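You operate a simulated robot arm through the tools that you are given. There is no shell and no other tool. Be economical: measure what you need, move in short steps, check, and stop when the job is done.

You run a simulated robot arm. Do the job below in one go: nothing can be reset, and whatever is moved stays where it is left.

TASK
Ladle soup into both mugs and put the lid on the pot.
Fine: about a third full each; ladle back.

The check looks at the end state, three seconds after you hand in, the way a careful person would. Anything else that was tipped, shoved, dropped, spilled or broken makes it a failure. Lids that push on must go on centred and level and be pressed home; caps that screw on are set level and turned clockwise until they are tight.

THE ROBOT
A 7-joint arm with a two-finger parallel gripper, fixed in place. Base frame: the origin is at the foot of the arm, x ahead of it, y to its left, z up; the work surface is at about z = 750. Readings come in mm, degrees, newtons and seconds.
With the tool pointing down near the work surface it reaches from about 200 to 680 mm from the base axis. Its first joint turns from -66.0 to 66.0 degrees. Payload 2.4 kg.
The tool frame sits at the grasp point between the pads (the TCP): z along the fingers, y along the line on which they close. The tips reach 30 mm beyond it. Largest opening 94 mm; finger width 28, thickness 10; the body of the gripper, 50 by 96 mm, starts 55 mm behind the TCP.
Orientation is that of the tool frame in the base frame, as [roll, pitch, yaw] about the fixed x, y, z axes, in that order (R = Rz(yaw) Ry(pitch) Rx(roll)). With the fingers straight down and closing along the base's y, the tool's x points along the base's -x, its y along +y and its z along -z.

THE INTERFACE
- The arm moves only by the tool arm_command. Its argument "plan" is a list of rows, each a list of 7 numbers: the shift along the base's x, y, z in units of 100 mm (1.0 is 100 mm), then the turn, a rotation vector about the base's x, y, z in units of 120 degrees (1.0 is 120 degrees), then the closure in counts, from 0 (fully open) to 255 (shut). In form: [[dx, dy, dz, ax, ay, az, hand], ...]. A call has 1 to 10 rows; each row is the pose to reach, as a shift and turn from the pose commanded when the call began. A call with a number of a shift or a turn outside -1 to 1 is refused whole. A row lasts 0.2 s, in which the tool goes at most 50 mm and 8.6 degrees; a call with a longer step from one row to the next is refused whole, and so is a gripper value outside its range. A pose out of reach is approached as far as the arm can. The call stops where the force on the tool passes 40 N (or 10 N more than at its start, if that is more) or the arm is blocked; 0.2 s more then pass. The fingers move at their own pace (about 153 mm/s each) and stop on an object; they squeeze with about 25 N. The grip force told is the motor's: it shows also when the fingers shut on nothing. Time passes only in rows, and 0.2 s behind the last, so rows that repeat a pose let the fingers close. It gives the time, the measured TCP pose, the force on the tool (base axes), the opening and the grip force at its end, in the units of the frame above (readings bear some noise), and new pictures: "pictures" is both (left out), scene, wrist or none.
- Cameras (640 x 400 px; columns grow to the right, rows downward): "scene" is fixed at [37.8, 473.3, 1443.6]; the picture's right is [-0.76, -0.65, 0.00], its down [-0.38, 0.44, -0.82] and it looks along [0.53, -0.62, -0.58] (base axes); focal length 330 px, centre (320, 200). "wrist" rides on the gripper at [-37, 0, -58] in the tool frame; the picture's right is [0.00, -1.00, 0.00], its down [0.97, 0.00, -0.24] and it looks along [0.24, 0.00, 0.97] (tool axes); focal length 218 px, centre (320, 200). There is no depth. A picture from a camera that has moved, and an enlarged one, comes with that camera's place and axes in the base frame and with its lens.
- enlarge(camera, box): a new picture of the part [left, top, right, bottom] of that camera's present view, enlarged. No time passes.
- sign_off(): hands the job in; it is judged then, once.

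Work in short steps. Places have to be worked out from the pictures, the camera data and where the tool is seen: move nearer, look again, correct. Check each grasp and each placing, and mend what went wrong. You have 120 turns and 150 pictures in all, those below and enlarged ones among them. Open the gripper and draw the arm clear of the work before you hand the job in, unless the task says otherwise; then end with one line.

The tools are called after ">>>" as name(argument=value, ...) on one line, values as JSON. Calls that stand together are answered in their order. arm_command: Moves the arm, as the interface text tells. Its arguments: {"type":"object","properties":{"plan":{"type":"array","items":{"type":"array","items":{"type":"number"}}},"pictures":{"type":"string","enum":["both","scene","wrist","none"]}},"required":["plan"]} The other tools are called the same way: enlarge (camera, box) takes an enlarged picture of a part of a camera's view; sign_off () hands the job in.

At the start:

```text
clock: 0.0
tcp_pos: [347.3, -176.9, 1231.8]
tcp_rot: [179.9, 0.1, 180.0]
force: [-0.4, -0.5, -0.3]
opening: 94.1
gripper_force: 0.1
```

scene: 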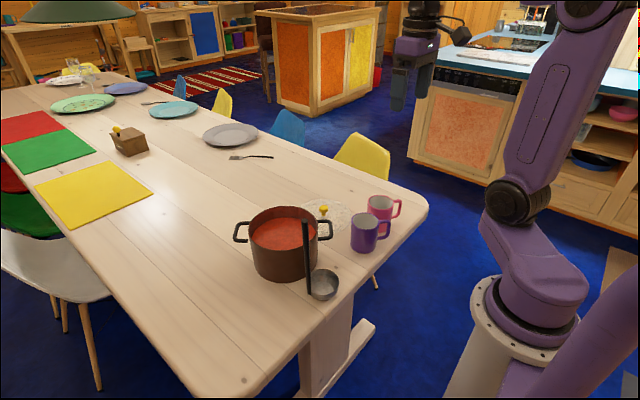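
wrist: 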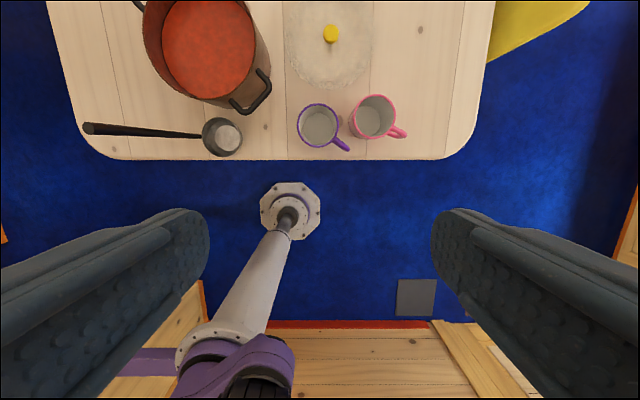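

I start by enlarging the pot, ladle, mug and lid area in both cameras.

>>> enlarge(camera="scene", box=[220, 180, 420, 305])

>>> enlarge(camera="wrist", box=[70, 0, 430, 170])

```text
3.20 times, centred on (320, 242) of scene
camera zoom: at [37.8, 473.3, 1443.6], right [-0.76, -0.65, 0.0], down [-0.38, 0.44, -0.82], along [0.53, -0.62, -0.58], focal length 1056 px, centre (320, 64)
```

zoom: 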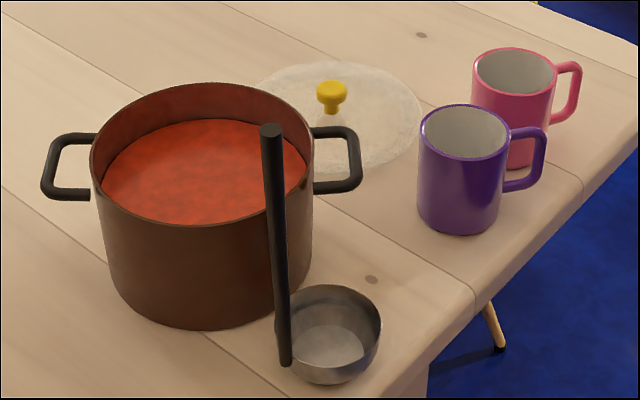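

```text
1.78 times, centred on (250, 85) of wrist
camera zoom: at [382.6, -179.2, 1289.5], right [0.0, -1.0, 0.0], down [-0.97, 0.0, 0.24], along [-0.24, 0.0, -0.97], focal length 388 px, centre (444, 404)
```

zoom: 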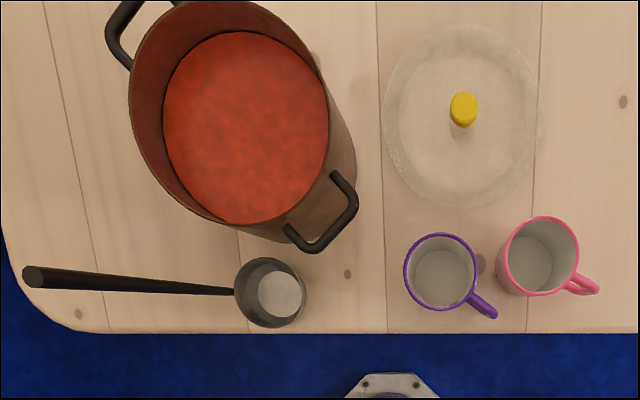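

Ladle handle is upright at about (402, 90), top at z≈1019, with its bowl toward -y. The mugs are near (421,-175) and (436,-284), rim at 841, and the pot is near (527,45). Pouring works best if the tool can yaw 180° and then tilt, so I test that reach with an empty hand.

>>> arm_command(plan=[[0.05, 0.05, 0, 0, 0, 0.07, 0], [0.1, 0.1, 0, 0, 0, 0.14, 0], [0.15, 0.15, 0, 0, 0, 0.21, 0], [0.2, 0.2, 0, 0, 0, 0.28, 0], [0.25, 0.25, 0, 0, 0, 0.35, 0], [0.3, 0.3, 0, 0, 0, 0.42, 0], [0.35, 0.4, 0, 0, 0, 0.49, 0], [0.4, 0.5, 0, 0, 0, 0.56, 0], [0.45, 0.6, 0, 0, 0, 0.63, 0], [0.5, 0.7, 0, 0, 0, 0.7, 0]], pictures="none")

>>> arm_command(plan=[[0.05, 0.1, 0, 0, 0, 0.07, 0], [0.1, 0.2, 0, 0, 0, 0.14, 0], [0.15, 0.3, 0, 0, 0, 0.21, 0], [0.2, 0.4, 0, 0, 0, 0.28, 0], [0.25, 0.5, 0, 0, 0, 0.35, 0], [0.3, 0.6, 0, 0, 0, 0.42, 0], [0.35, 0.7, 0, 0, 0, 0.49, 0], [0.4, 0.8, 0, 0, 0, 0.56, 0], [0.45, 0.9, 0, 0, 0, 0.63, 0], [0.5, 1, 0, 0, 0, 0.7, 0]], pictures="both")

```text
clock: 2.2
tcp_pos: [398.0, -108.1, 1231.9]
tcp_rot: [-179.9, 0.0, -95.9]
force: [0.6, -0.9, 0.3]
opening: 93.9
gripper_force: 0.1
```

```text
clock: 4.4
tcp_pos: [448.7, -6.0, 1232.2]
tcp_rot: [-180.0, -0.1, -11.8]
force: [0.0, -0.3, 0.7]
opening: 94.1
gripper_force: 0.2
camera wrist: at [410.6, 1.0, 1289.3], right [0.21, 0.98, 0.0], down [0.95, -0.2, 0.24], along [0.23, -0.05, -0.97], focal length 218 px, centre (320, 200)
```

scene: 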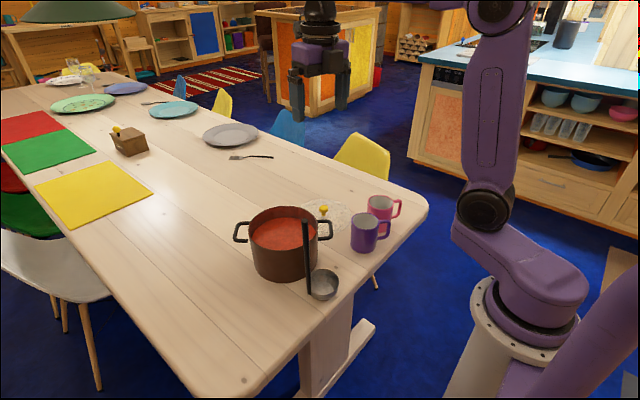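
wrist: 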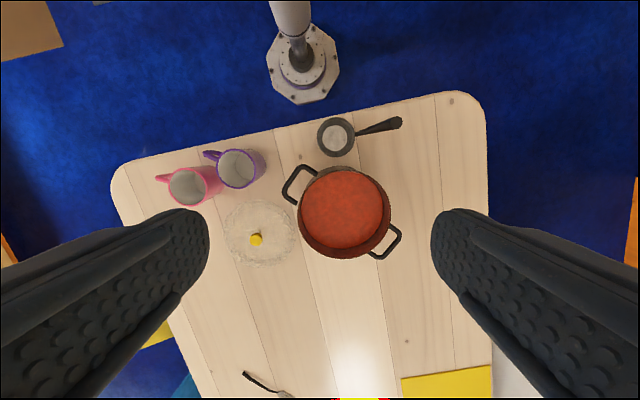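

Yaw works. I enlarge the pot and lid from here to get better positions.

>>> enlarge(camera="wrist", box=[150, 100, 420, 270])

```text
2.35 times, centred on (285, 185) of wrist
camera zoom: at [410.6, 1.0, 1289.3], right [0.21, 0.98, 0.0], down [0.95, -0.2, 0.24], along [0.23, -0.05, -0.97], focal length 514 px, centre (402, 235)
```

zoom: 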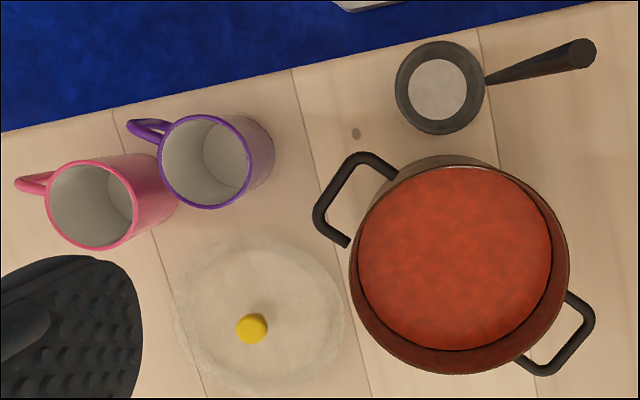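

Pot centre is ≈(553,21), rim z≈866, soup ≈835. The lid is near (594,-200) and the ladle bowl near (400,38). Next I test the pouring tilt in free air, with the fingers swinging to point along -y.

>>> arm_command(plan=[[0, 0, -0.1, -0.07, 0, 0, 0], [0, 0, -0.2, -0.14, 0, 0, 0], [0, 0, -0.3, -0.21, 0, 0, 0], [0, 0, -0.4, -0.28, 0, 0, 0], [0, 0, -0.5, -0.35, 0, 0, 0], [0, 0, -0.6, -0.42, 0, 0, 0], [0, 0, -0.7, -0.49, 0, 0, 0], [0, 0, -0.8, -0.56, 0, 0, 0], [0, 0, -0.9, -0.63, 0, 0, 0], [0, 0, -1, -0.7, 0, 0, 0]], pictures="scene")

```text
clock: 6.6
tcp_pos: [448.0, -7.9, 1132.7]
tcp_rot: [96.1, -12.1, -1.3]
force: [0.4, 0.2, 0.1]
opening: 94.3
gripper_force: 0.0
```

scene: 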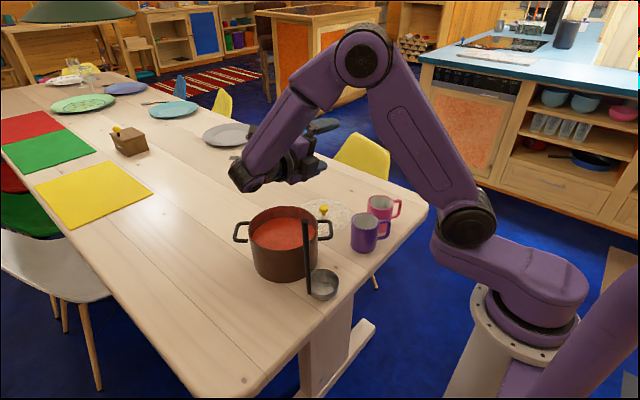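

The tilt is reachable. I undo the tilt and yaw back to face the ladle, staying high.

>>> arm_command(plan=[[0, 0, 0.1, 0.07, 0, 0, 0], [0, 0, 0.2, 0.14, 0, 0, 0], [0, 0, 0.3, 0.21, 0, 0, 0], [0, 0, 0.4, 0.28, 0, 0, 0], [0, 0, 0.5, 0.35, 0, 0, 0], [0, 0, 0.6, 0.42, 0, 0, 0], [0, 0, 0.7, 0.49, 0, 0, 0], [0, 0, 0.8, 0.56, 0, 0, 0], [0, 0, 0.9, 0.63, 0, 0, 0], [0, 0, 1, 0.7, 0, 0, 0]], pictures="none")

>>> arm_command(plan=[[0, 0.1, 0, 0, 0, -0.07, 0], [0, 0.2, 0, 0, 0, -0.14, 0], [0, 0.3, 0, 0, 0, -0.21, 0], [-0.1, 0.4, 0, 0, 0, -0.28, 0], [-0.2, 0.5, 0, 0, 0, -0.35, 0], [-0.3, 0.6, 0, 0, 0, -0.42, 0], [-0.35, 0.7, 0, 0, 0, -0.49, 0], [-0.4, 0.8, 0, 0, 0, -0.56, 0], [-0.44, 0.9, 0, 0, 0, -0.63, 0], [-0.46, 0.98, 0, 0, 0, -0.7, 0]], pictures="none")

>>> arm_command(plan=[[0, 0, -0.1, 0, 0, -0.07, 0], [0, 0, -0.2, 0, 0, -0.14, 0], [0, 0, -0.3, 0, 0, -0.21, 0], [0, 0, -0.4, 0, 0, -0.28, 0], [0, 0, -0.5, 0, 0, -0.35, 0], [0, 0, -0.6, 0, 0, -0.42, 0], [0, 0, -0.7, 0, 0, -0.49, 0], [0, 0, -0.8, 0, 0, -0.56, 0], [0, 0, -0.9, 0, 0, -0.63, 0], [0, 0, -1, 0, 0, -0.7, 0]], pictures="both")

```text
clock: 8.8
tcp_pos: [448.0, -7.6, 1231.9]
tcp_rot: [-179.9, -0.1, -12.0]
force: [-0.1, 0.7, -0.2]
opening: 94.2
gripper_force: 0.0
```

```text
clock: 11.0
tcp_pos: [402.5, 89.0, 1233.7]
tcp_rot: [179.8, 0.0, -96.2]
force: [-0.3, -0.2, -0.1]
opening: 94.2
gripper_force: 0.0
```

```text
clock: 13.2
tcp_pos: [400.4, 89.7, 1132.4]
tcp_rot: [180.0, -0.1, 179.8]
force: [0.3, 0.1, -0.3]
opening: 94.2
gripper_force: 0.0
camera wrist: at [436.6, 88.7, 1189.9], right [0.0, -1.0, 0.0], down [-0.97, 0.0, 0.24], along [-0.24, 0.0, -0.97], focal length 218 px, centre (320, 200)
```

scene: 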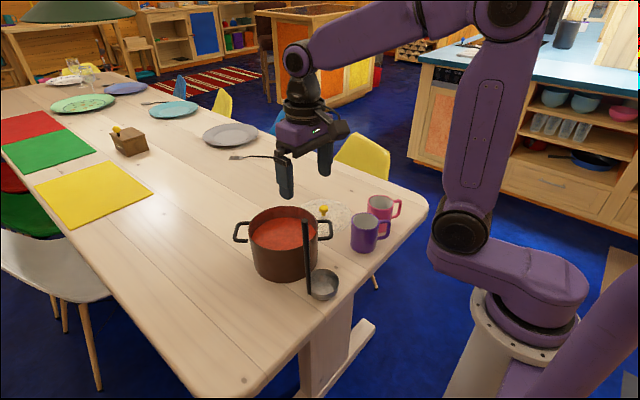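
wrist: 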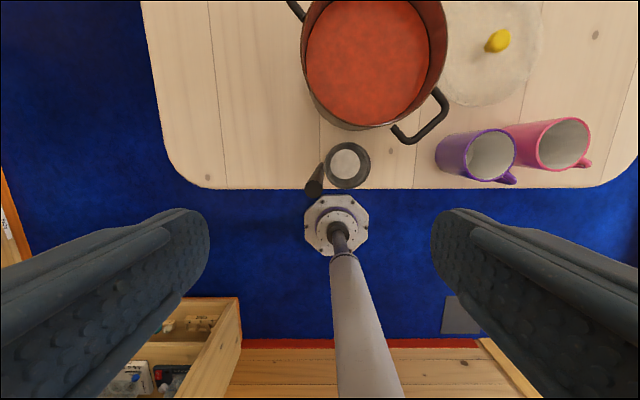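

The handle top is confirmed at (402.6, 93.5). I descend around it with the fingers open.

>>> arm_command(plan=[[0.02, 0.03, -0.3, 0, 0, 0, 0], [0.02, 0.03, -0.6, 0, 0, 0, 0], [0.02, 0.03, -0.9, 0, 0, 0, 0]], pictures="both")

```text
clock: 14.0
tcp_pos: [404.2, 95.1, 1041.3]
tcp_rot: [-179.9, 0.0, 179.8]
force: [0.2, -0.8, 0.2]
opening: 93.9
gripper_force: 0.1
camera wrist: at [438.5, 93.8, 1099.1], right [0.0, -1.0, 0.0], down [-0.97, 0.0, 0.24], along [-0.24, 0.0, -0.97], focal length 218 px, centre (320, 200)
```

scene: 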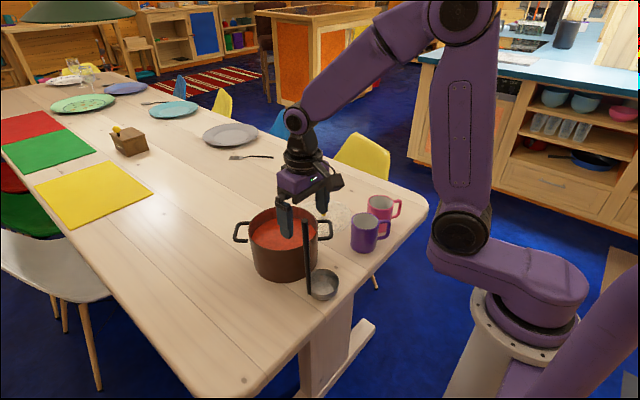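
wrist: 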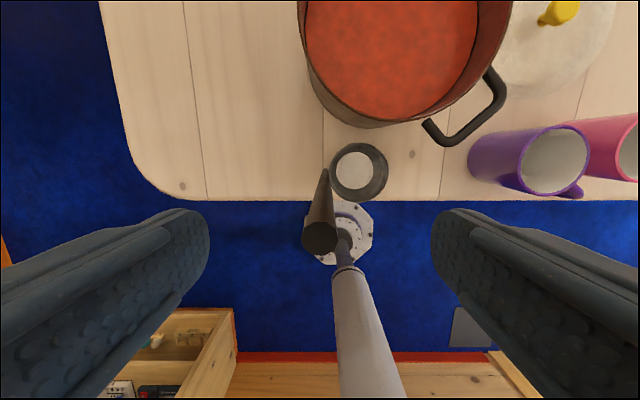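

Handle is centred between the fingers. I descend to z≈977 and close.

>>> arm_command(plan=[[-0.01, -0.01, -0.25, 0, 0, 0, 0], [-0.01, -0.02, -0.45, 0, 0, 0, 0], [-0.01, -0.02, -0.64, 0, 0, 0, 0], [-0.01, -0.02, -0.64, 0, 0, 0, 120], [-0.01, -0.02, -0.64, 0, 0, 0, 255], [-0.01, -0.02, -0.64, 0, 0, 0, 255], [-0.01, -0.02, -0.64, 0, 0, 0, 255]], pictures="both")

```text
clock: 15.6
tcp_pos: [404.6, 91.2, 978.4]
tcp_rot: [180.0, 0.0, -180.0]
force: [0.0, -4.5, 6.7]
opening: 15.1
gripper_force: 25.0
camera wrist: at [439.8, 89.5, 1036.0], right [0.0, -1.0, 0.0], down [-0.97, 0.0, 0.24], along [-0.24, 0.0, -0.97], focal length 218 px, centre (320, 200)
```

scene: 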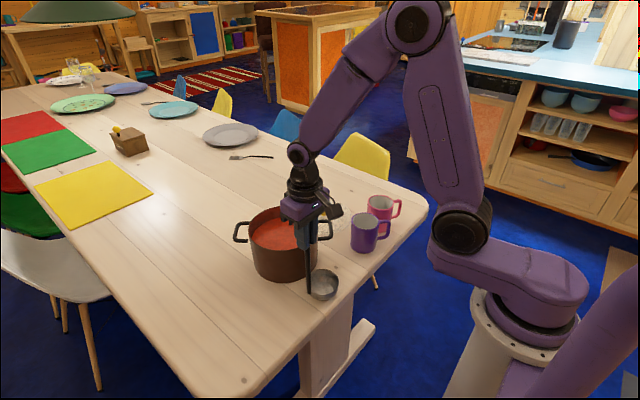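
wrist: 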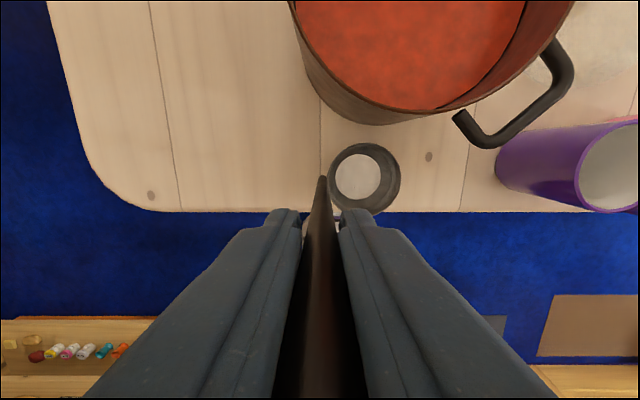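

Firm grasp at 15 mm. I lift straight up by 160 mm, in steps.

>>> arm_command(plan=[[0, 0, 0.05, 0, 0, 0, 255], [0, 0, 0.2, 0, 0, 0, 255], [0, 0, 0.4, 0, 0, 0, 255], [0, 0, 0.6, 0, 0, 0, 255], [0, 0, 0.8, 0, 0, 0, 255], [0, 0, 1, 0, 0, 0, 255]], pictures="none")

>>> arm_command(plan=[[0, 0, 0.2, 0, 0, 0, 255], [0, 0, 0.4, 0, 0, 0, 255], [0, 0, 0.6, 0, 0, 0, 255], [0, 0, 0.65, 0, 0, 0, 255], [0, 0, 0.65, 0, 0, 0, 255]], pictures="both")

```text
clock: 17.0
tcp_pos: [403.7, 91.1, 1079.5]
tcp_rot: [180.0, -0.1, 179.9]
force: [-0.2, 0.2, -1.9]
opening: 14.7
gripper_force: 25.2
```

```text
clock: 18.2
tcp_pos: [404.2, 90.1, 1145.1]
tcp_rot: [-180.0, 0.0, 179.8]
force: [0.5, -0.9, -2.4]
opening: 14.6
gripper_force: 25.2
camera wrist: at [438.7, 89.0, 1201.0], right [0.0, -1.0, 0.0], down [-0.97, 0.0, 0.24], along [-0.24, 0.0, -0.97], focal length 218 px, centre (320, 200)
```

scene: 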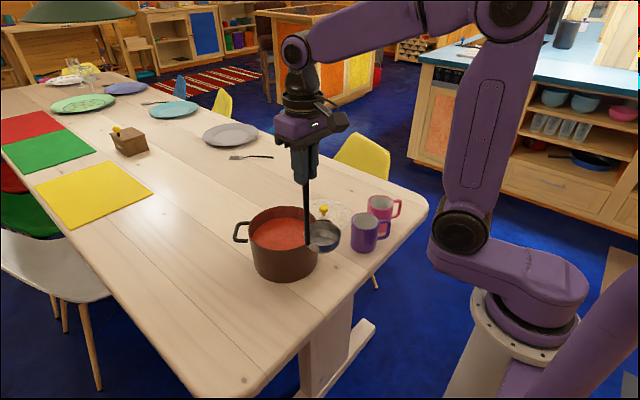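
wrist: 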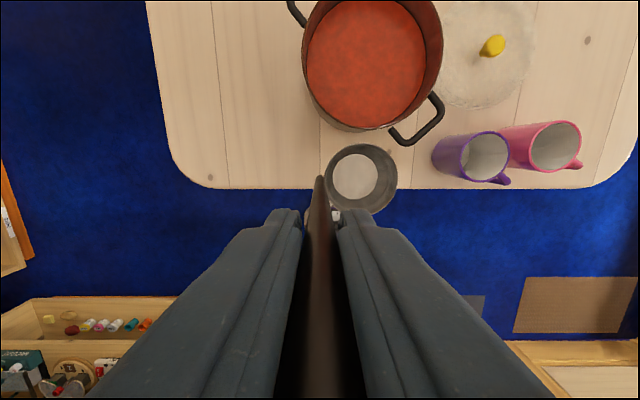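

Ladle is held securely. I yaw it +180° while moving above the pot, so the bowl ends up on the +y side of the handle.

>>> arm_command(plan=[[0.08, -0.05, 0, 0, 0, 0.07, 255], [0.16, -0.1, 0, 0, 0, 0.14, 255], [0.24, -0.15, 0, 0, 0, 0.21, 255], [0.32, -0.2, 0, 0, 0, 0.28, 255], [0.4, -0.25, 0, 0, 0, 0.35, 255], [0.48, -0.3, 0, 0, 0, 0.42, 255], [0.56, -0.35, 0, 0, 0, 0.49, 255], [0.64, -0.4, 0, 0, 0, 0.56, 255], [0.72, -0.45, 0, 0, 0, 0.63, 255], [0.75, -0.5, 0, 0, 0, 0.7, 255]], pictures="none")

>>> arm_command(plan=[[0.08, -0.05, 0, 0, 0, 0.07, 255], [0.16, -0.1, 0, 0, 0, 0.14, 255], [0.24, -0.15, 0, 0, 0, 0.21, 255], [0.32, -0.2, 0, 0, 0, 0.28, 255], [0.4, -0.25, 0, 0, 0, 0.35, 255], [0.48, -0.3, 0, 0, 0, 0.42, 255], [0.56, -0.35, 0, 0, 0, 0.49, 255], [0.64, -0.45, 0, 0, 0, 0.56, 255], [0.72, -0.55, 0, 0, 0, 0.63, 255], [0.74, -0.62, 0, 0, 0, 0.7, 255]], pictures="none")

>>> arm_command(plan=[[0, 0, 0, 0, 0, 0.05, 255], [0, 0, 0, 0, 0, 0.1, 255], [0, 0, 0, 0, 0, 0.1, 255]], pictures="both")

```text
clock: 20.4
tcp_pos: [477.1, 42.1, 1142.2]
tcp_rot: [179.9, 0.0, -95.9]
force: [0.1, 0.3, -2.2]
opening: 15.0
gripper_force: 24.6
```

```text
clock: 22.6
tcp_pos: [549.2, -22.1, 1143.7]
tcp_rot: [180.0, 0.0, -11.9]
force: [0.6, -1.3, -2.4]
opening: 14.7
gripper_force: 25.7
```

```text
clock: 23.4
tcp_pos: [550.2, -22.2, 1143.6]
tcp_rot: [180.0, -0.1, 0.1]
force: [0.2, 0.3, -1.4]
opening: 14.7
gripper_force: 25.0
camera wrist: at [512.2, -22.9, 1201.2], right [0.0, 1.0, 0.0], down [0.97, 0.0, 0.24], along [0.24, 0.0, -0.97], focal length 218 px, centre (320, 200)
```

scene: 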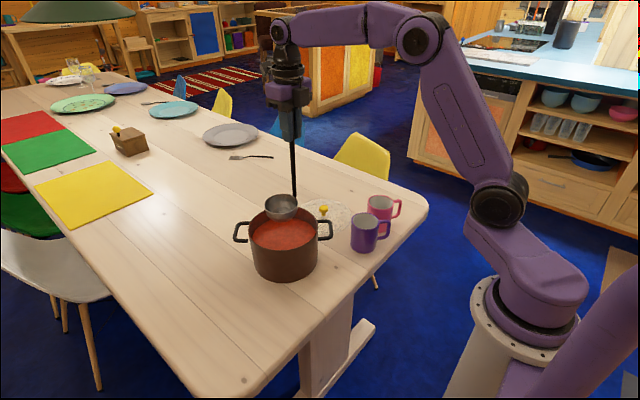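
wrist: 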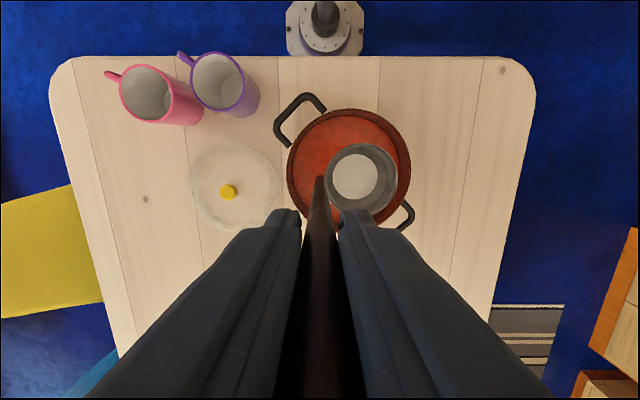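

Ladle sits above the pot, offset as intended. I descend in two stages, first to just above the soup.

>>> arm_command(plan=[[0.03, 0, -0.15, 0, 0, 0, 255], [0.03, 0, -0.3, 0, 0, 0, 255], [0.03, 0, -0.45, 0, 0, 0, 255], [0.03, 0, -0.6, 0, 0, 0, 255], [0.03, 0, -0.6, 0, 0, 0, 255]], pictures="both")

>>> enlarge(camera="scene", box=[220, 180, 420, 305])

```text
clock: 24.6
tcp_pos: [556.1, -21.1, 1084.3]
tcp_rot: [179.9, 0.0, -0.1]
force: [-0.3, -0.9, -1.6]
opening: 14.7
gripper_force: 25.3
camera wrist: at [517.1, -22.0, 1141.4], right [0.0, 1.0, 0.0], down [0.97, 0.0, 0.24], along [0.24, 0.0, -0.97], focal length 218 px, centre (320, 200)
```

scene: 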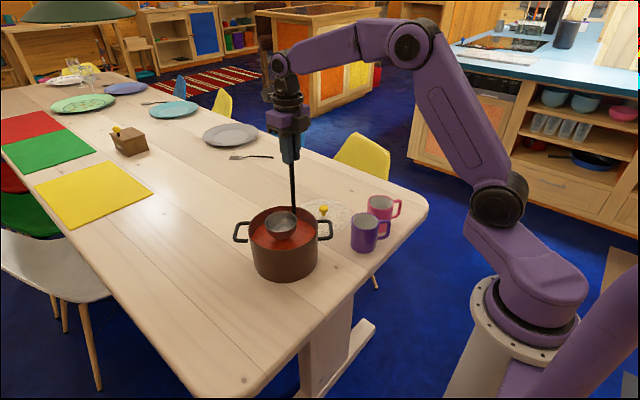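
wrist: 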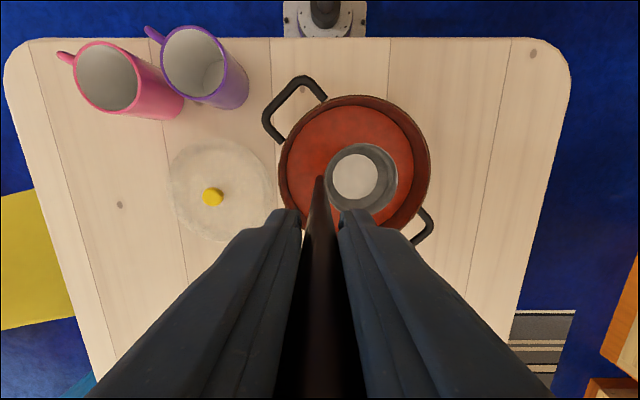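

```text
3.20 times, centred on (320, 242) of scene
camera zoom: at [37.8, 473.3, 1443.6], right [-0.76, -0.65, 0.0], down [-0.38, 0.44, -0.82], along [0.53, -0.62, -0.58], focal length 1056 px, centre (320, 64)
```

zoom: 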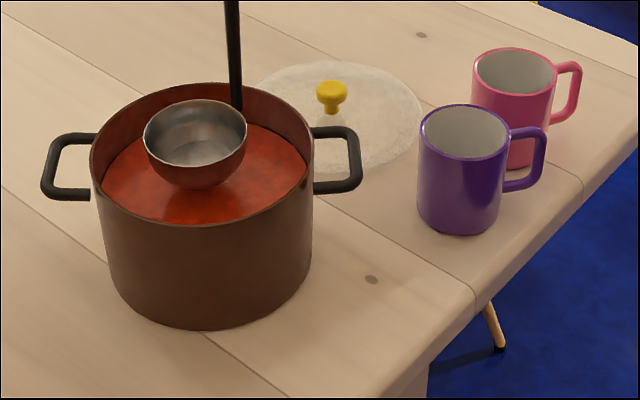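

Bowl is just above the soup, clear of the walls. I go down to submerge it.

>>> arm_command(plan=[[0, 0, -0.12, 0, 0, 0, 255], [0, 0, -0.24, 0, 0, 0, 255], [0, 0, -0.36, 0, 0, 0, 255], [0, 0, -0.48, 0, 0, 0, 255], [0, 0, -0.6, 0, 0, 0, 255], [0, 0, -0.7, 0, 0, 0, 255], [0, 0, -0.8, 0, 0, 0, 255], [0, 0, -0.8, 0, 0, 0, 255]], pictures="none")

>>> enlarge(camera="scene", box=[220, 180, 420, 305])

```text
clock: 26.4
tcp_pos: [554.3, -20.2, 1001.7]
tcp_rot: [180.0, 0.0, -0.1]
force: [-0.1, -1.3, -2.7]
opening: 14.9
gripper_force: 25.0
```

```text
3.20 times, centred on (320, 242) of scene
camera zoom: at [37.8, 473.3, 1443.6], right [-0.76, -0.65, 0.0], down [-0.38, 0.44, -0.82], along [0.53, -0.62, -0.58], focal length 1056 px, centre (320, 64)
```

zoom: 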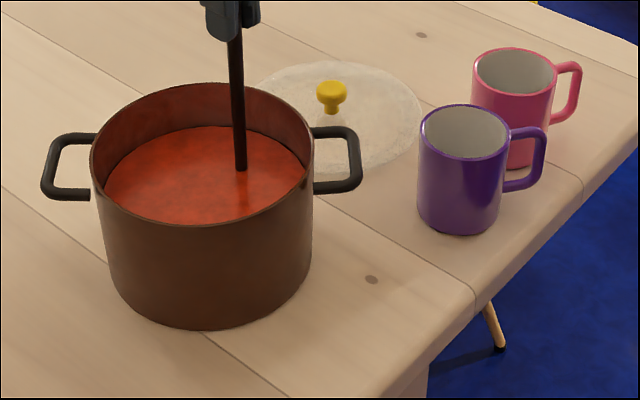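

Bowl is fully submerged. I raise it slowly and check the fill.

>>> arm_command(plan=[[0, 0, 0.08, 0, 0, 0, 255], [0, 0, 0.16, 0, 0, 0, 255], [0, 0, 0.24, 0, 0, 0, 255], [0, 0, 0.32, 0, 0, 0, 255], [0, 0, 0.4, 0, 0, 0, 255], [0, 0, 0.5, 0, 0, 0, 255], [0, 0, 0.6, 0, 0, 0, 255], [0, 0, 0.7, 0, 0, 0, 255], [0, 0, 0.8, 0, 0, 0, 255], [0, 0, 0.8, 0, 0, 0, 255]], pictures="none")

>>> enlarge(camera="scene", box=[220, 180, 420, 305])

```text
clock: 28.6
tcp_pos: [554.4, -22.2, 1083.4]
tcp_rot: [180.0, 0.0, 0.0]
force: [0.4, 0.2, -3.7]
opening: 14.7
gripper_force: 24.6
```

```text
3.20 times, centred on (320, 242) of scene
camera zoom: at [37.8, 473.3, 1443.6], right [-0.76, -0.65, 0.0], down [-0.38, 0.44, -0.82], along [0.53, -0.62, -0.58], focal length 1056 px, centre (320, 64)
```

zoom: 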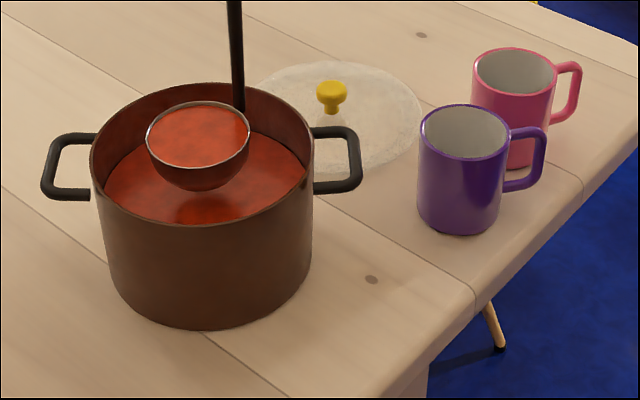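

Brim-full. To lower spill risk and bring it nearer a third of a mug, I tip about 10° over the pot to let a little run back, then level again.

>>> arm_command(plan=[[0, 0.07, 0.1, 0, 0, 0, 255], [0, 0.14, 0.2, -0.02, 0, 0, 255], [0, 0.21, 0.3, -0.04, 0, 0, 255], [0, 0.28, 0.3, -0.06, 0, 0, 255], [0, 0.35, 0.3, -0.085, 0, 0, 255], [0, 0.35, 0.3, -0.085, 0, 0, 255], [0, 0.35, 0.3, -0.085, 0, 0, 255], [0, 0.25, 0.3, -0.06, 0, 0, 255], [0, 0.1, 0.3, -0.03, 0, 0, 255], [0, 0, 0.3, 0, 0, 0, 255]], pictures="none")

>>> enlarge(camera="scene", box=[220, 180, 420, 305])

```text
clock: 30.8
tcp_pos: [555.0, -19.7, 1112.8]
tcp_rot: [-179.9, -0.1, 0.0]
force: [-0.2, 0.4, -2.9]
opening: 14.5
gripper_force: 24.3
```

```text
3.20 times, centred on (320, 242) of scene
camera zoom: at [37.8, 473.4, 1443.5], right [-0.76, -0.65, 0.0], down [-0.38, 0.44, -0.82], along [0.53, -0.62, -0.58], focal length 1056 px, centre (320, 64)
```

zoom: 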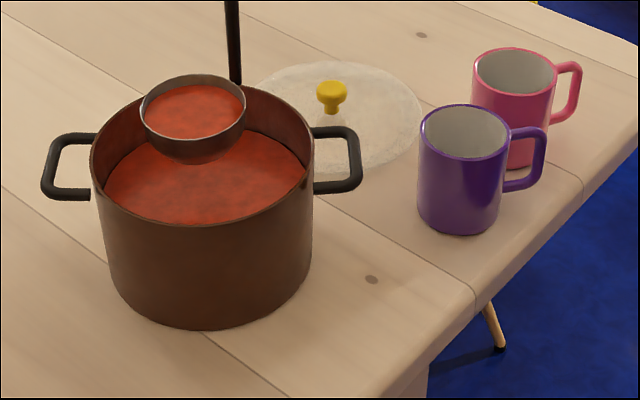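

Level is a bit below the brim now. I carry it slowly toward the purple mug, staying well above everything.

>>> arm_command(plan=[[0, 0, 0.08, 0, 0, 0, 255], [-0.01, -0.02, 0.16, 0, 0, 0, 255], [-0.03, -0.06, 0.22, 0, 0, 0, 255], [-0.07, -0.13, 0.25, 0, 0, 0, 255], [-0.13, -0.24, 0.25, 0, 0, 0, 255], [-0.2, -0.37, 0.25, 0, 0, 0, 255], [-0.28, -0.51, 0.25, 0, 0, 0, 255], [-0.35, -0.64, 0.25, 0, 0, 0, 255], [-0.41, -0.75, 0.25, 0, 0, 0, 255], [-0.45, -0.82, 0.25, 0, 0, 0, 255]], pictures="none")

>>> arm_command(plan=[[-0.03, -0.05, 0, 0, 0, 0, 255], [-0.08, -0.14, 0, 0, 0, 0, 255], [-0.14, -0.26, 0, 0, 0, 0, 255], [-0.22, -0.4, 0, 0, 0, 0, 255], [-0.3, -0.55, 0, 0, 0, 0, 255], [-0.38, -0.69, 0, 0, 0, 0, 255], [-0.45, -0.82, 0, 0, 0, 0, 255], [-0.5, -0.92, 0, 0, 0, 0, 255], [-0.53, -0.98, 0, 0, 0, 0, 255], [-0.54, -1, 0, 0, 0, 0, 255]], pictures="scene")

```text
clock: 33.0
tcp_pos: [503.5, -71.6, 1135.9]
tcp_rot: [179.4, -0.1, -1.1]
force: [0.9, -0.1, -3.9]
opening: 14.8
gripper_force: 24.9
out of reach, approached as far as the arm can: row 7, 8, 9, 10
```

```text
clock: 35.2
tcp_pos: [444.7, -82.1, 1133.2]
tcp_rot: [179.1, -0.1, -1.0]
force: [-0.6, -0.1, -3.0]
opening: 14.9
gripper_force: 25.1
out of reach, approached as far as the arm can: row 1, 2, 3, 4, 5, 6, 7, 8, 9, 10
```

scene: 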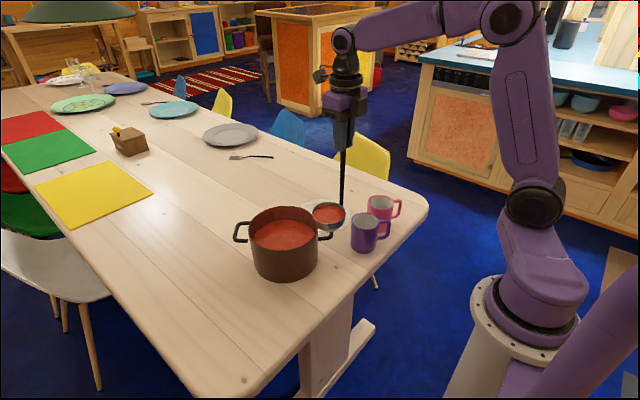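

A wrist limit stops yaw 0 this far to -y, and the commanded pose is now ambiguous. I back off along +y gently to bring command and arm together again.

>>> arm_command(plan=[[0, 0.03, 0, 0, 0, 0, 255], [0, 0.09, 0, 0, 0, 0, 255], [0, 0.18, 0, 0, 0, 0, 255], [0, 0.3, 0, 0, 0, 0, 255], [0, 0.44, 0, 0, 0, 0, 255], [0, 0.58, 0, 0, 0, 0, 255], [0, 0.72, 0, 0, 0, 0, 255], [0, 0.84, 0, 0, 0, 0, 255], [0, 0.93, 0, 0, 0, 0, 255], [0, 0.97, 0, 0, 0, 0, 255]], pictures="none")

```text
clock: 37.4
tcp_pos: [444.3, 14.9, 1131.2]
tcp_rot: [180.0, 0.0, -0.1]
force: [0.2, 0.0, -3.5]
opening: 14.8
gripper_force: 25.2
out of reach, approached as far as the arm can: row 1, 2
```

Commands follow the reached pose again. I now yaw -30° (so the limit isn't hit) while moving slowly toward the purple mug.

>>> arm_command(plan=[[0, -0.02, 0, 0, 0, -0.01, 255], [0, -0.06, 0, 0, 0, -0.03, 255], [0, -0.13, 0, 0, 0, -0.06, 255], [0, -0.22, 0, 0, 0, -0.09, 255], [0, -0.34, 0, 0, 0, -0.13, 255], [-0.02, -0.48, 0, 0, 0, -0.17, 255], [-0.04, -0.62, 0, 0, 0, -0.2, 255], [-0.06, -0.74, 0, 0, 0, -0.225, 255], [-0.08, -0.83, 0, 0, 0, -0.24, 255], [-0.09, -0.88, 0, 0, 0, -0.25, 255]], pictures="none")

>>> arm_command(plan=[[-0.01, -0.03, 0, 0, 0, 0, 255], [-0.03, -0.09, 0, 0, 0, 0, 255], [-0.06, -0.18, 0, 0, 0, 0, 255], [-0.1, -0.3, 0, 0, 0, 0, 255], [-0.15, -0.44, 0, 0, 0, 0, 255], [-0.2, -0.58, 0, 0, 0, 0, 255], [-0.25, -0.72, 0, 0, 0, 0, 255], [-0.29, -0.84, 0, 0, 0, 0, 255], [-0.32, -0.93, 0, 0, 0, 0, 255], [-0.33, -0.97, 0, 0, 0, 0, 255]], pictures="scene")

```text
clock: 39.6
tcp_pos: [435.2, -76.1, 1131.1]
tcp_rot: [-180.0, 0.0, -30.1]
force: [0.4, 0.6, -3.0]
opening: 14.6
gripper_force: 25.1
```

```text
clock: 41.8
tcp_pos: [402.5, -170.3, 1131.7]
tcp_rot: [180.0, 0.0, -30.0]
force: [-0.6, 0.0, -2.9]
opening: 14.5
gripper_force: 24.9
```

scene: 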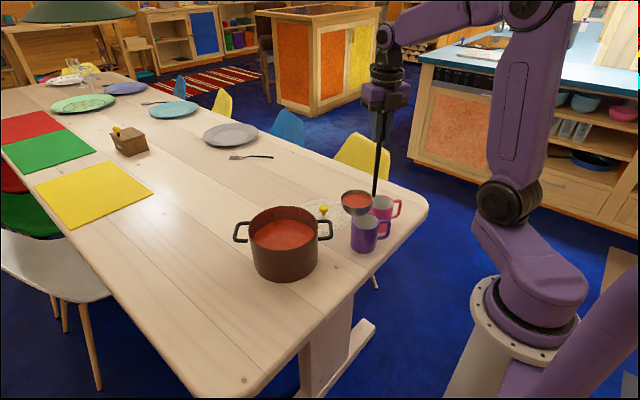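

Level and unspilled. I move to the pre-pour spot beside and above the purple mug and check the alignment.

>>> arm_command(plan=[[-0.005, -0.04, -0.02, 0, 0, 0, 255], [-0.01, -0.12, -0.06, 0, 0, 0, 255], [-0.025, -0.22, -0.12, 0, 0, 0, 255], [-0.04, -0.33, -0.19, 0, 0, 0, 255], [-0.05, -0.41, -0.25, 0, 0, 0, 255], [-0.055, -0.45, -0.29, 0, 0, 0, 255], [-0.055, -0.46, -0.31, 0, 0, 0, 255]], pictures="wrist")

>>> enlarge(camera="scene", box=[300, 130, 460, 270])

```text
clock: 43.4
tcp_pos: [398.5, -218.2, 1101.1]
tcp_rot: [180.0, 0.0, -30.0]
force: [0.3, 0.6, -4.5]
opening: 14.8
gripper_force: 24.6
camera wrist: at [365.2, -200.4, 1157.9], right [0.5, 0.87, 0.0], down [0.84, -0.49, 0.24], along [0.21, -0.12, -0.97], focal length 218 px, centre (320, 200)
```

wrist: 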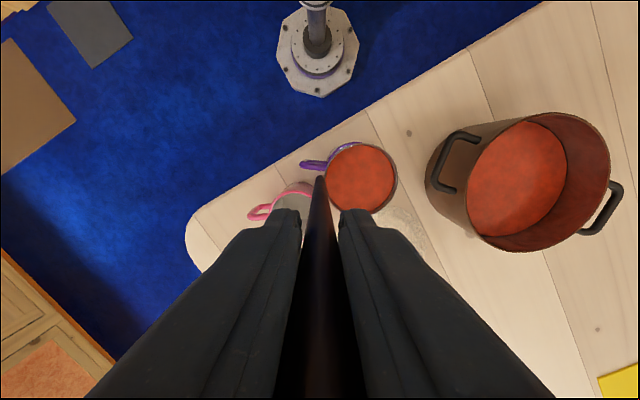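

```text
2.86 times, centred on (380, 200) of scene
camera zoom: at [37.8, 473.3, 1443.6], right [-0.76, -0.65, 0.0], down [-0.38, 0.44, -0.82], along [0.53, -0.62, -0.58], focal length 943 px, centre (149, 200)
```

zoom: 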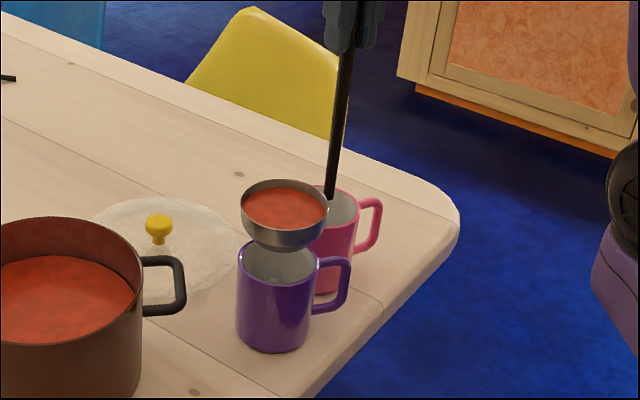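

Bowl is centred about (418,-178), above the mug at (419,-176). I begin tilting to 20° with the lip held near the mug centre, and check where it lands.

>>> arm_command(plan=[[0, 0, -0.03, -0.0361, 0.0208, 0, 255], [0, 0, -0.07, -0.0722, 0.0417, 0, 255], [0, 0, -0.11, -0.1083, 0.0625, 0, 255], [0, 0, -0.11, -0.1083, 0.0625, 0, 255], [0.0875, 0.1516, -0.13, -0.1443, 0.0833, 0, 255], [0.0875, 0.1516, -0.13, -0.1443, 0.0833, 0, 255]], pictures="none")

>>> enlarge(camera="scene", box=[300, 130, 460, 270])

```text
clock: 44.8
tcp_pos: [406.4, -200.9, 1088.4]
tcp_rot: [160.1, 0.0, -30.1]
force: [0.0, -0.8, -3.2]
opening: 14.8
gripper_force: 25.0
```

```text
2.86 times, centred on (380, 200) of scene
camera zoom: at [37.8, 473.3, 1443.6], right [-0.76, -0.65, 0.0], down [-0.38, 0.44, -0.82], along [0.53, -0.62, -0.58], focal length 943 px, centre (149, 200)
```

zoom: 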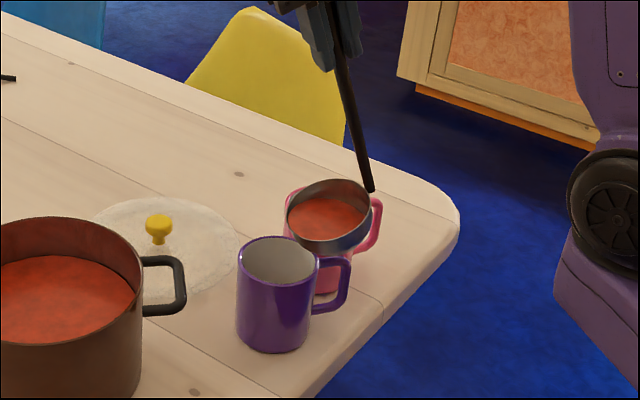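

Lip is about over the mug centre and the soup is near the lip. I continue to 40° in slow steps, tracking the lip.

>>> arm_command(plan=[[0.089, 0.154, -0.03, -0.0361, 0.0208, 0, 255], [0.089, 0.154, -0.03, -0.0361, 0.0208, 0, 255], [0.1775, 0.307, -0.08, -0.0722, 0.0417, 0, 255], [0.1775, 0.307, -0.08, -0.0722, 0.0417, 0, 255]], pictures="none")

>>> enlarge(camera="scene", box=[300, 130, 460, 270])

```text
clock: 45.8
tcp_pos: [424.4, -170.5, 1079.7]
tcp_rot: [150.0, 0.1, -30.1]
force: [0.3, 0.3, -3.4]
opening: 14.7
gripper_force: 25.2
```

```text
2.86 times, centred on (380, 200) of scene
camera zoom: at [37.8, 473.3, 1443.6], right [-0.76, -0.65, 0.0], down [-0.38, 0.44, -0.82], along [0.53, -0.62, -0.58], focal length 943 px, centre (149, 200)
```

zoom: 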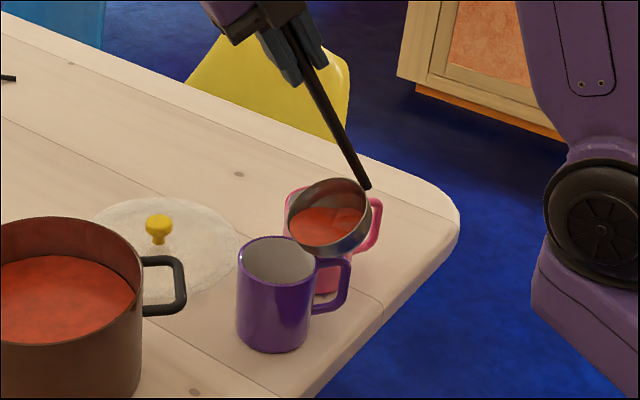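

Soup is at the lip, which looks about 10 mm short of the centre, so I add a small correction and go on to 40°.

>>> arm_command(plan=[[0.079, 0.217, -0.1, -0.0361, 0.0208, 0, 255], [0.079, 0.217, -0.1, -0.0361, 0.0208, 0, 255], [0.166, 0.368, -0.18, -0.0722, 0.0417, 0, 255], [0.166, 0.368, -0.18, -0.0722, 0.0417, 0, 255]], pictures="none")

>>> enlarge(camera="scene", box=[300, 130, 460, 270])

```text
clock: 46.8
tcp_pos: [441.1, -135.1, 1062.4]
tcp_rot: [139.9, 0.0, -30.2]
force: [-2.5, -2.5, 9.2]
opening: 15.1
gripper_force: 25.1
```

```text
2.86 times, centred on (380, 200) of scene
camera zoom: at [37.6, 473.4, 1443.6], right [-0.76, -0.65, 0.0], down [-0.38, 0.44, -0.82], along [0.53, -0.62, -0.58], focal length 943 px, centre (149, 200)
```

zoom: 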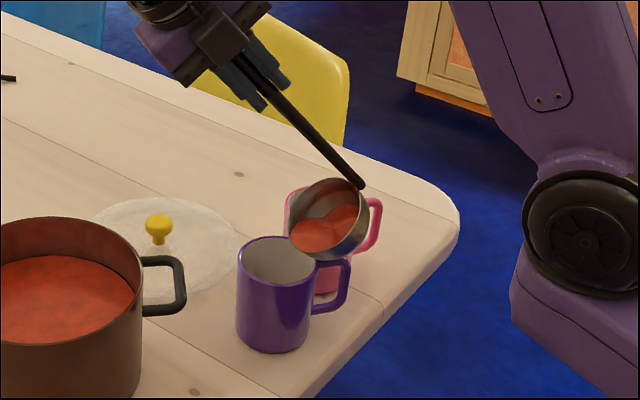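

A 9 N upward force means the bowl is touching a mug rim. I raise it straight up by 25 mm at once and look again.

>>> arm_command(plan=[[0, 0, 0.08, 0, 0, 0, 255], [0, 0, 0.18, 0, 0, 0, 255], [0, 0, 0.25, 0, 0, 0, 255]], pictures="wrist")

>>> enlarge(camera="scene", box=[330, 160, 430, 260])

```text
clock: 47.6
tcp_pos: [442.3, -135.9, 1086.8]
tcp_rot: [140.1, 0.0, -30.0]
force: [0.4, 0.1, -1.8]
opening: 14.8
gripper_force: 25.0
camera wrist: at [428.3, -85.2, 1131.4], right [0.38, 0.66, -0.64], down [0.92, -0.35, 0.18], along [-0.1, -0.66, -0.74], focal length 218 px, centre (320, 200)
```

wrist: 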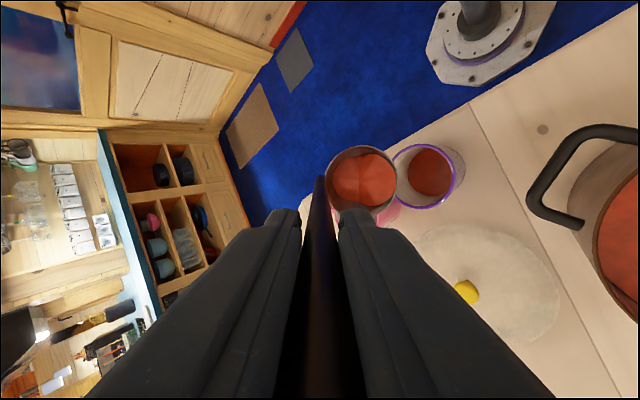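

```text
4.00 times, centred on (380, 210) of scene
camera zoom: at [37.8, 473.3, 1443.6], right [-0.76, -0.65, 0.0], down [-0.38, 0.44, -0.82], along [0.53, -0.62, -0.58], focal length 1320 px, centre (80, 160)
```

zoom: 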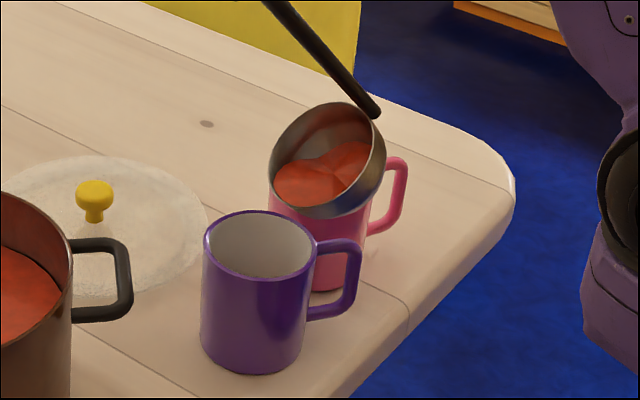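

Both mugs still stand, and the purple one already shows soup. I continue pouring 20 mm higher, with the lip nudged a little toward the mug centre.

>>> arm_command(plan=[[0.04, 0.07, 0, 0, 0, 0, 255], [0.1255, 0.217, -0.05, -0.0361, 0.0208, 0, 255], [0.1255, 0.217, -0.05, -0.0361, 0.0208, 0, 255], [0.208, 0.36, -0.12, -0.0722, 0.0417, 0, 255], [0.208, 0.36, -0.12, -0.0722, 0.0417, 0, 255]], pictures="wrist")

>>> enlarge(camera="scene", box=[330, 160, 430, 260])

```text
clock: 48.8
tcp_pos: [463.6, -97.3, 1074.6]
tcp_rot: [130.0, -0.1, -30.1]
force: [-0.1, 0.1, -2.5]
opening: 14.6
gripper_force: 24.9
camera wrist: at [452.7, -41.0, 1111.2], right [0.32, 0.56, -0.77], down [0.93, -0.33, 0.15], along [-0.16, -0.76, -0.62], focal length 218 px, centre (320, 200)
```

wrist: 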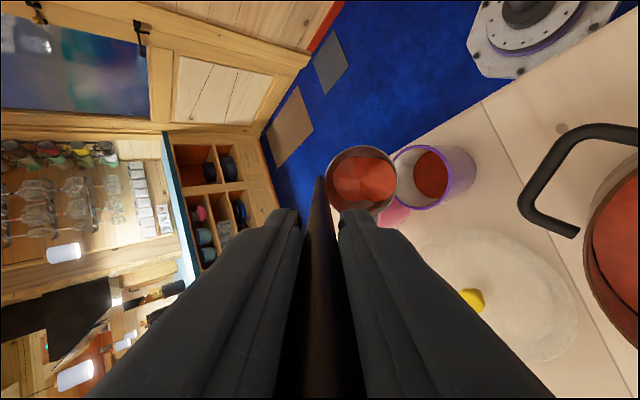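

```text
4.00 times, centred on (380, 210) of scene
camera zoom: at [37.8, 473.3, 1443.6], right [-0.76, -0.65, 0.0], down [-0.38, 0.44, -0.82], along [0.53, -0.62, -0.58], focal length 1320 px, centre (80, 160)
```

zoom: 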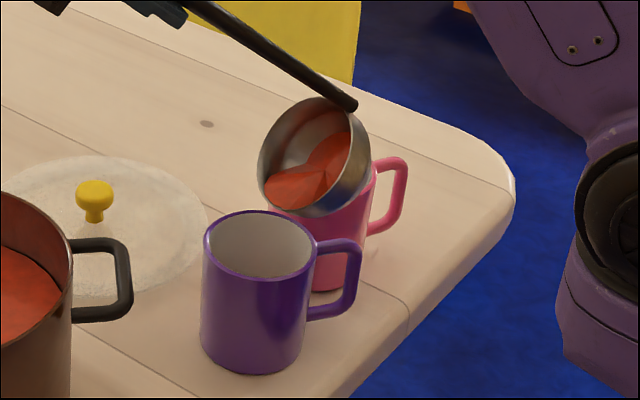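

Flow goes cleanly into the mug. I continue to 65°.

>>> arm_command(plan=[[0.08, 0.139, -0.08, -0.0361, 0.0208, 0, 255], [0.08, 0.139, -0.08, -0.0361, 0.0208, 0, 255], [0.156, 0.27, -0.17, -0.0722, 0.0417, 0, 255], [0.156, 0.27, -0.17, -0.0722, 0.0417, 0, 255], [0.2275, 0.394, -0.275, -0.1083, 0.0625, 0, 255], [0.2275, 0.394, -0.275, -0.1083, 0.0625, 0, 255]], pictures="wrist")

>>> enlarge(camera="scene", box=[330, 160, 430, 260])

```text
clock: 50.2
tcp_pos: [485.8, -57.2, 1047.6]
tcp_rot: [114.9, 0.0, -30.0]
force: [0.5, -0.6, -0.8]
opening: 14.8
gripper_force: 25.5
camera wrist: at [478.3, 5.1, 1071.1], right [0.21, 0.37, -0.91], down [0.95, -0.3, 0.1], along [-0.23, -0.88, -0.41], focal length 218 px, centre (320, 200)
```

wrist: 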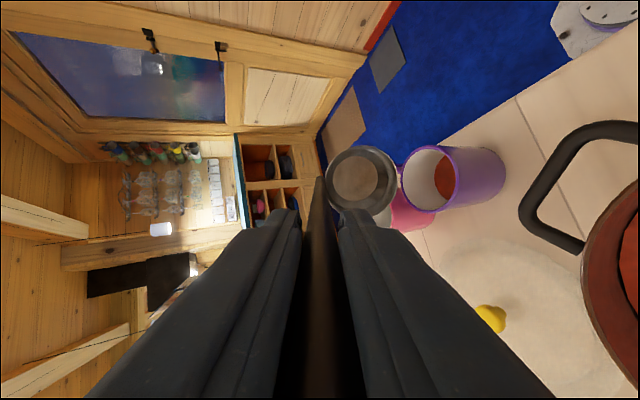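

```text
4.00 times, centred on (380, 210) of scene
camera zoom: at [37.8, 473.3, 1443.6], right [-0.76, -0.65, 0.0], down [-0.38, 0.44, -0.82], along [0.53, -0.62, -0.58], focal length 1320 px, centre (80, 160)
```

zoom: 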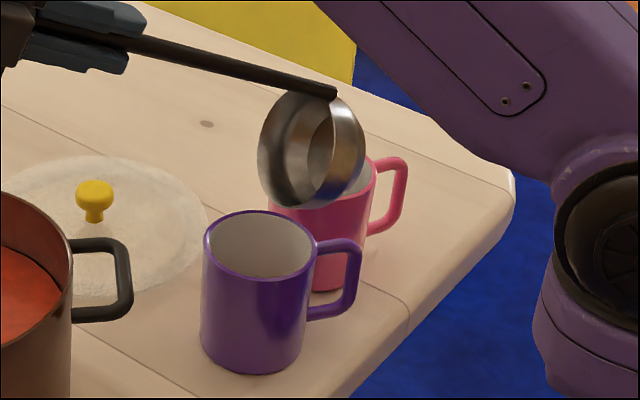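

Ladle has emptied into the purple mug. I raise it and swing back upright in place.

>>> arm_command(plan=[[0, 0, 0.2, 0, 0, 0, 255], [0, 0, 0.4, 0.0577, -0.0333, 0, 255], [0, 0, 0.6, 0.1155, -0.0667, 0, 255], [0, 0, 0.8, 0.1732, -0.1, 0, 255], [0, 0, 0.9, 0.2309, -0.1333, 0, 255], [0, 0, 0.9, 0.2887, -0.1667, 0, 255], [0, 0, 0.9, 0.3464, -0.2, 0, 255], [0, 0, 0.9, 0.4041, -0.2333, 0, 255], [0, 0, 0.9, 0.4691, -0.2708, 0, 255], [0, 0, 0.9, 0.4691, -0.2708, 0, 255]], pictures="wrist")

>>> enlarge(camera="scene", box=[300, 160, 430, 260])

```text
refused: row 9 steps farther than a row can; nothing moved
```

```text
4.00 times, centred on (365, 210) of scene
camera zoom: at [37.8, 473.3, 1443.6], right [-0.76, -0.65, 0.0], down [-0.38, 0.44, -0.82], along [0.53, -0.62, -0.58], focal length 1320 px, centre (140, 160)
```

zoom: 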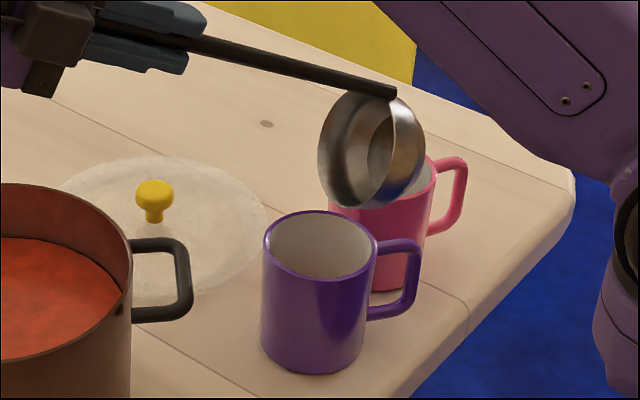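

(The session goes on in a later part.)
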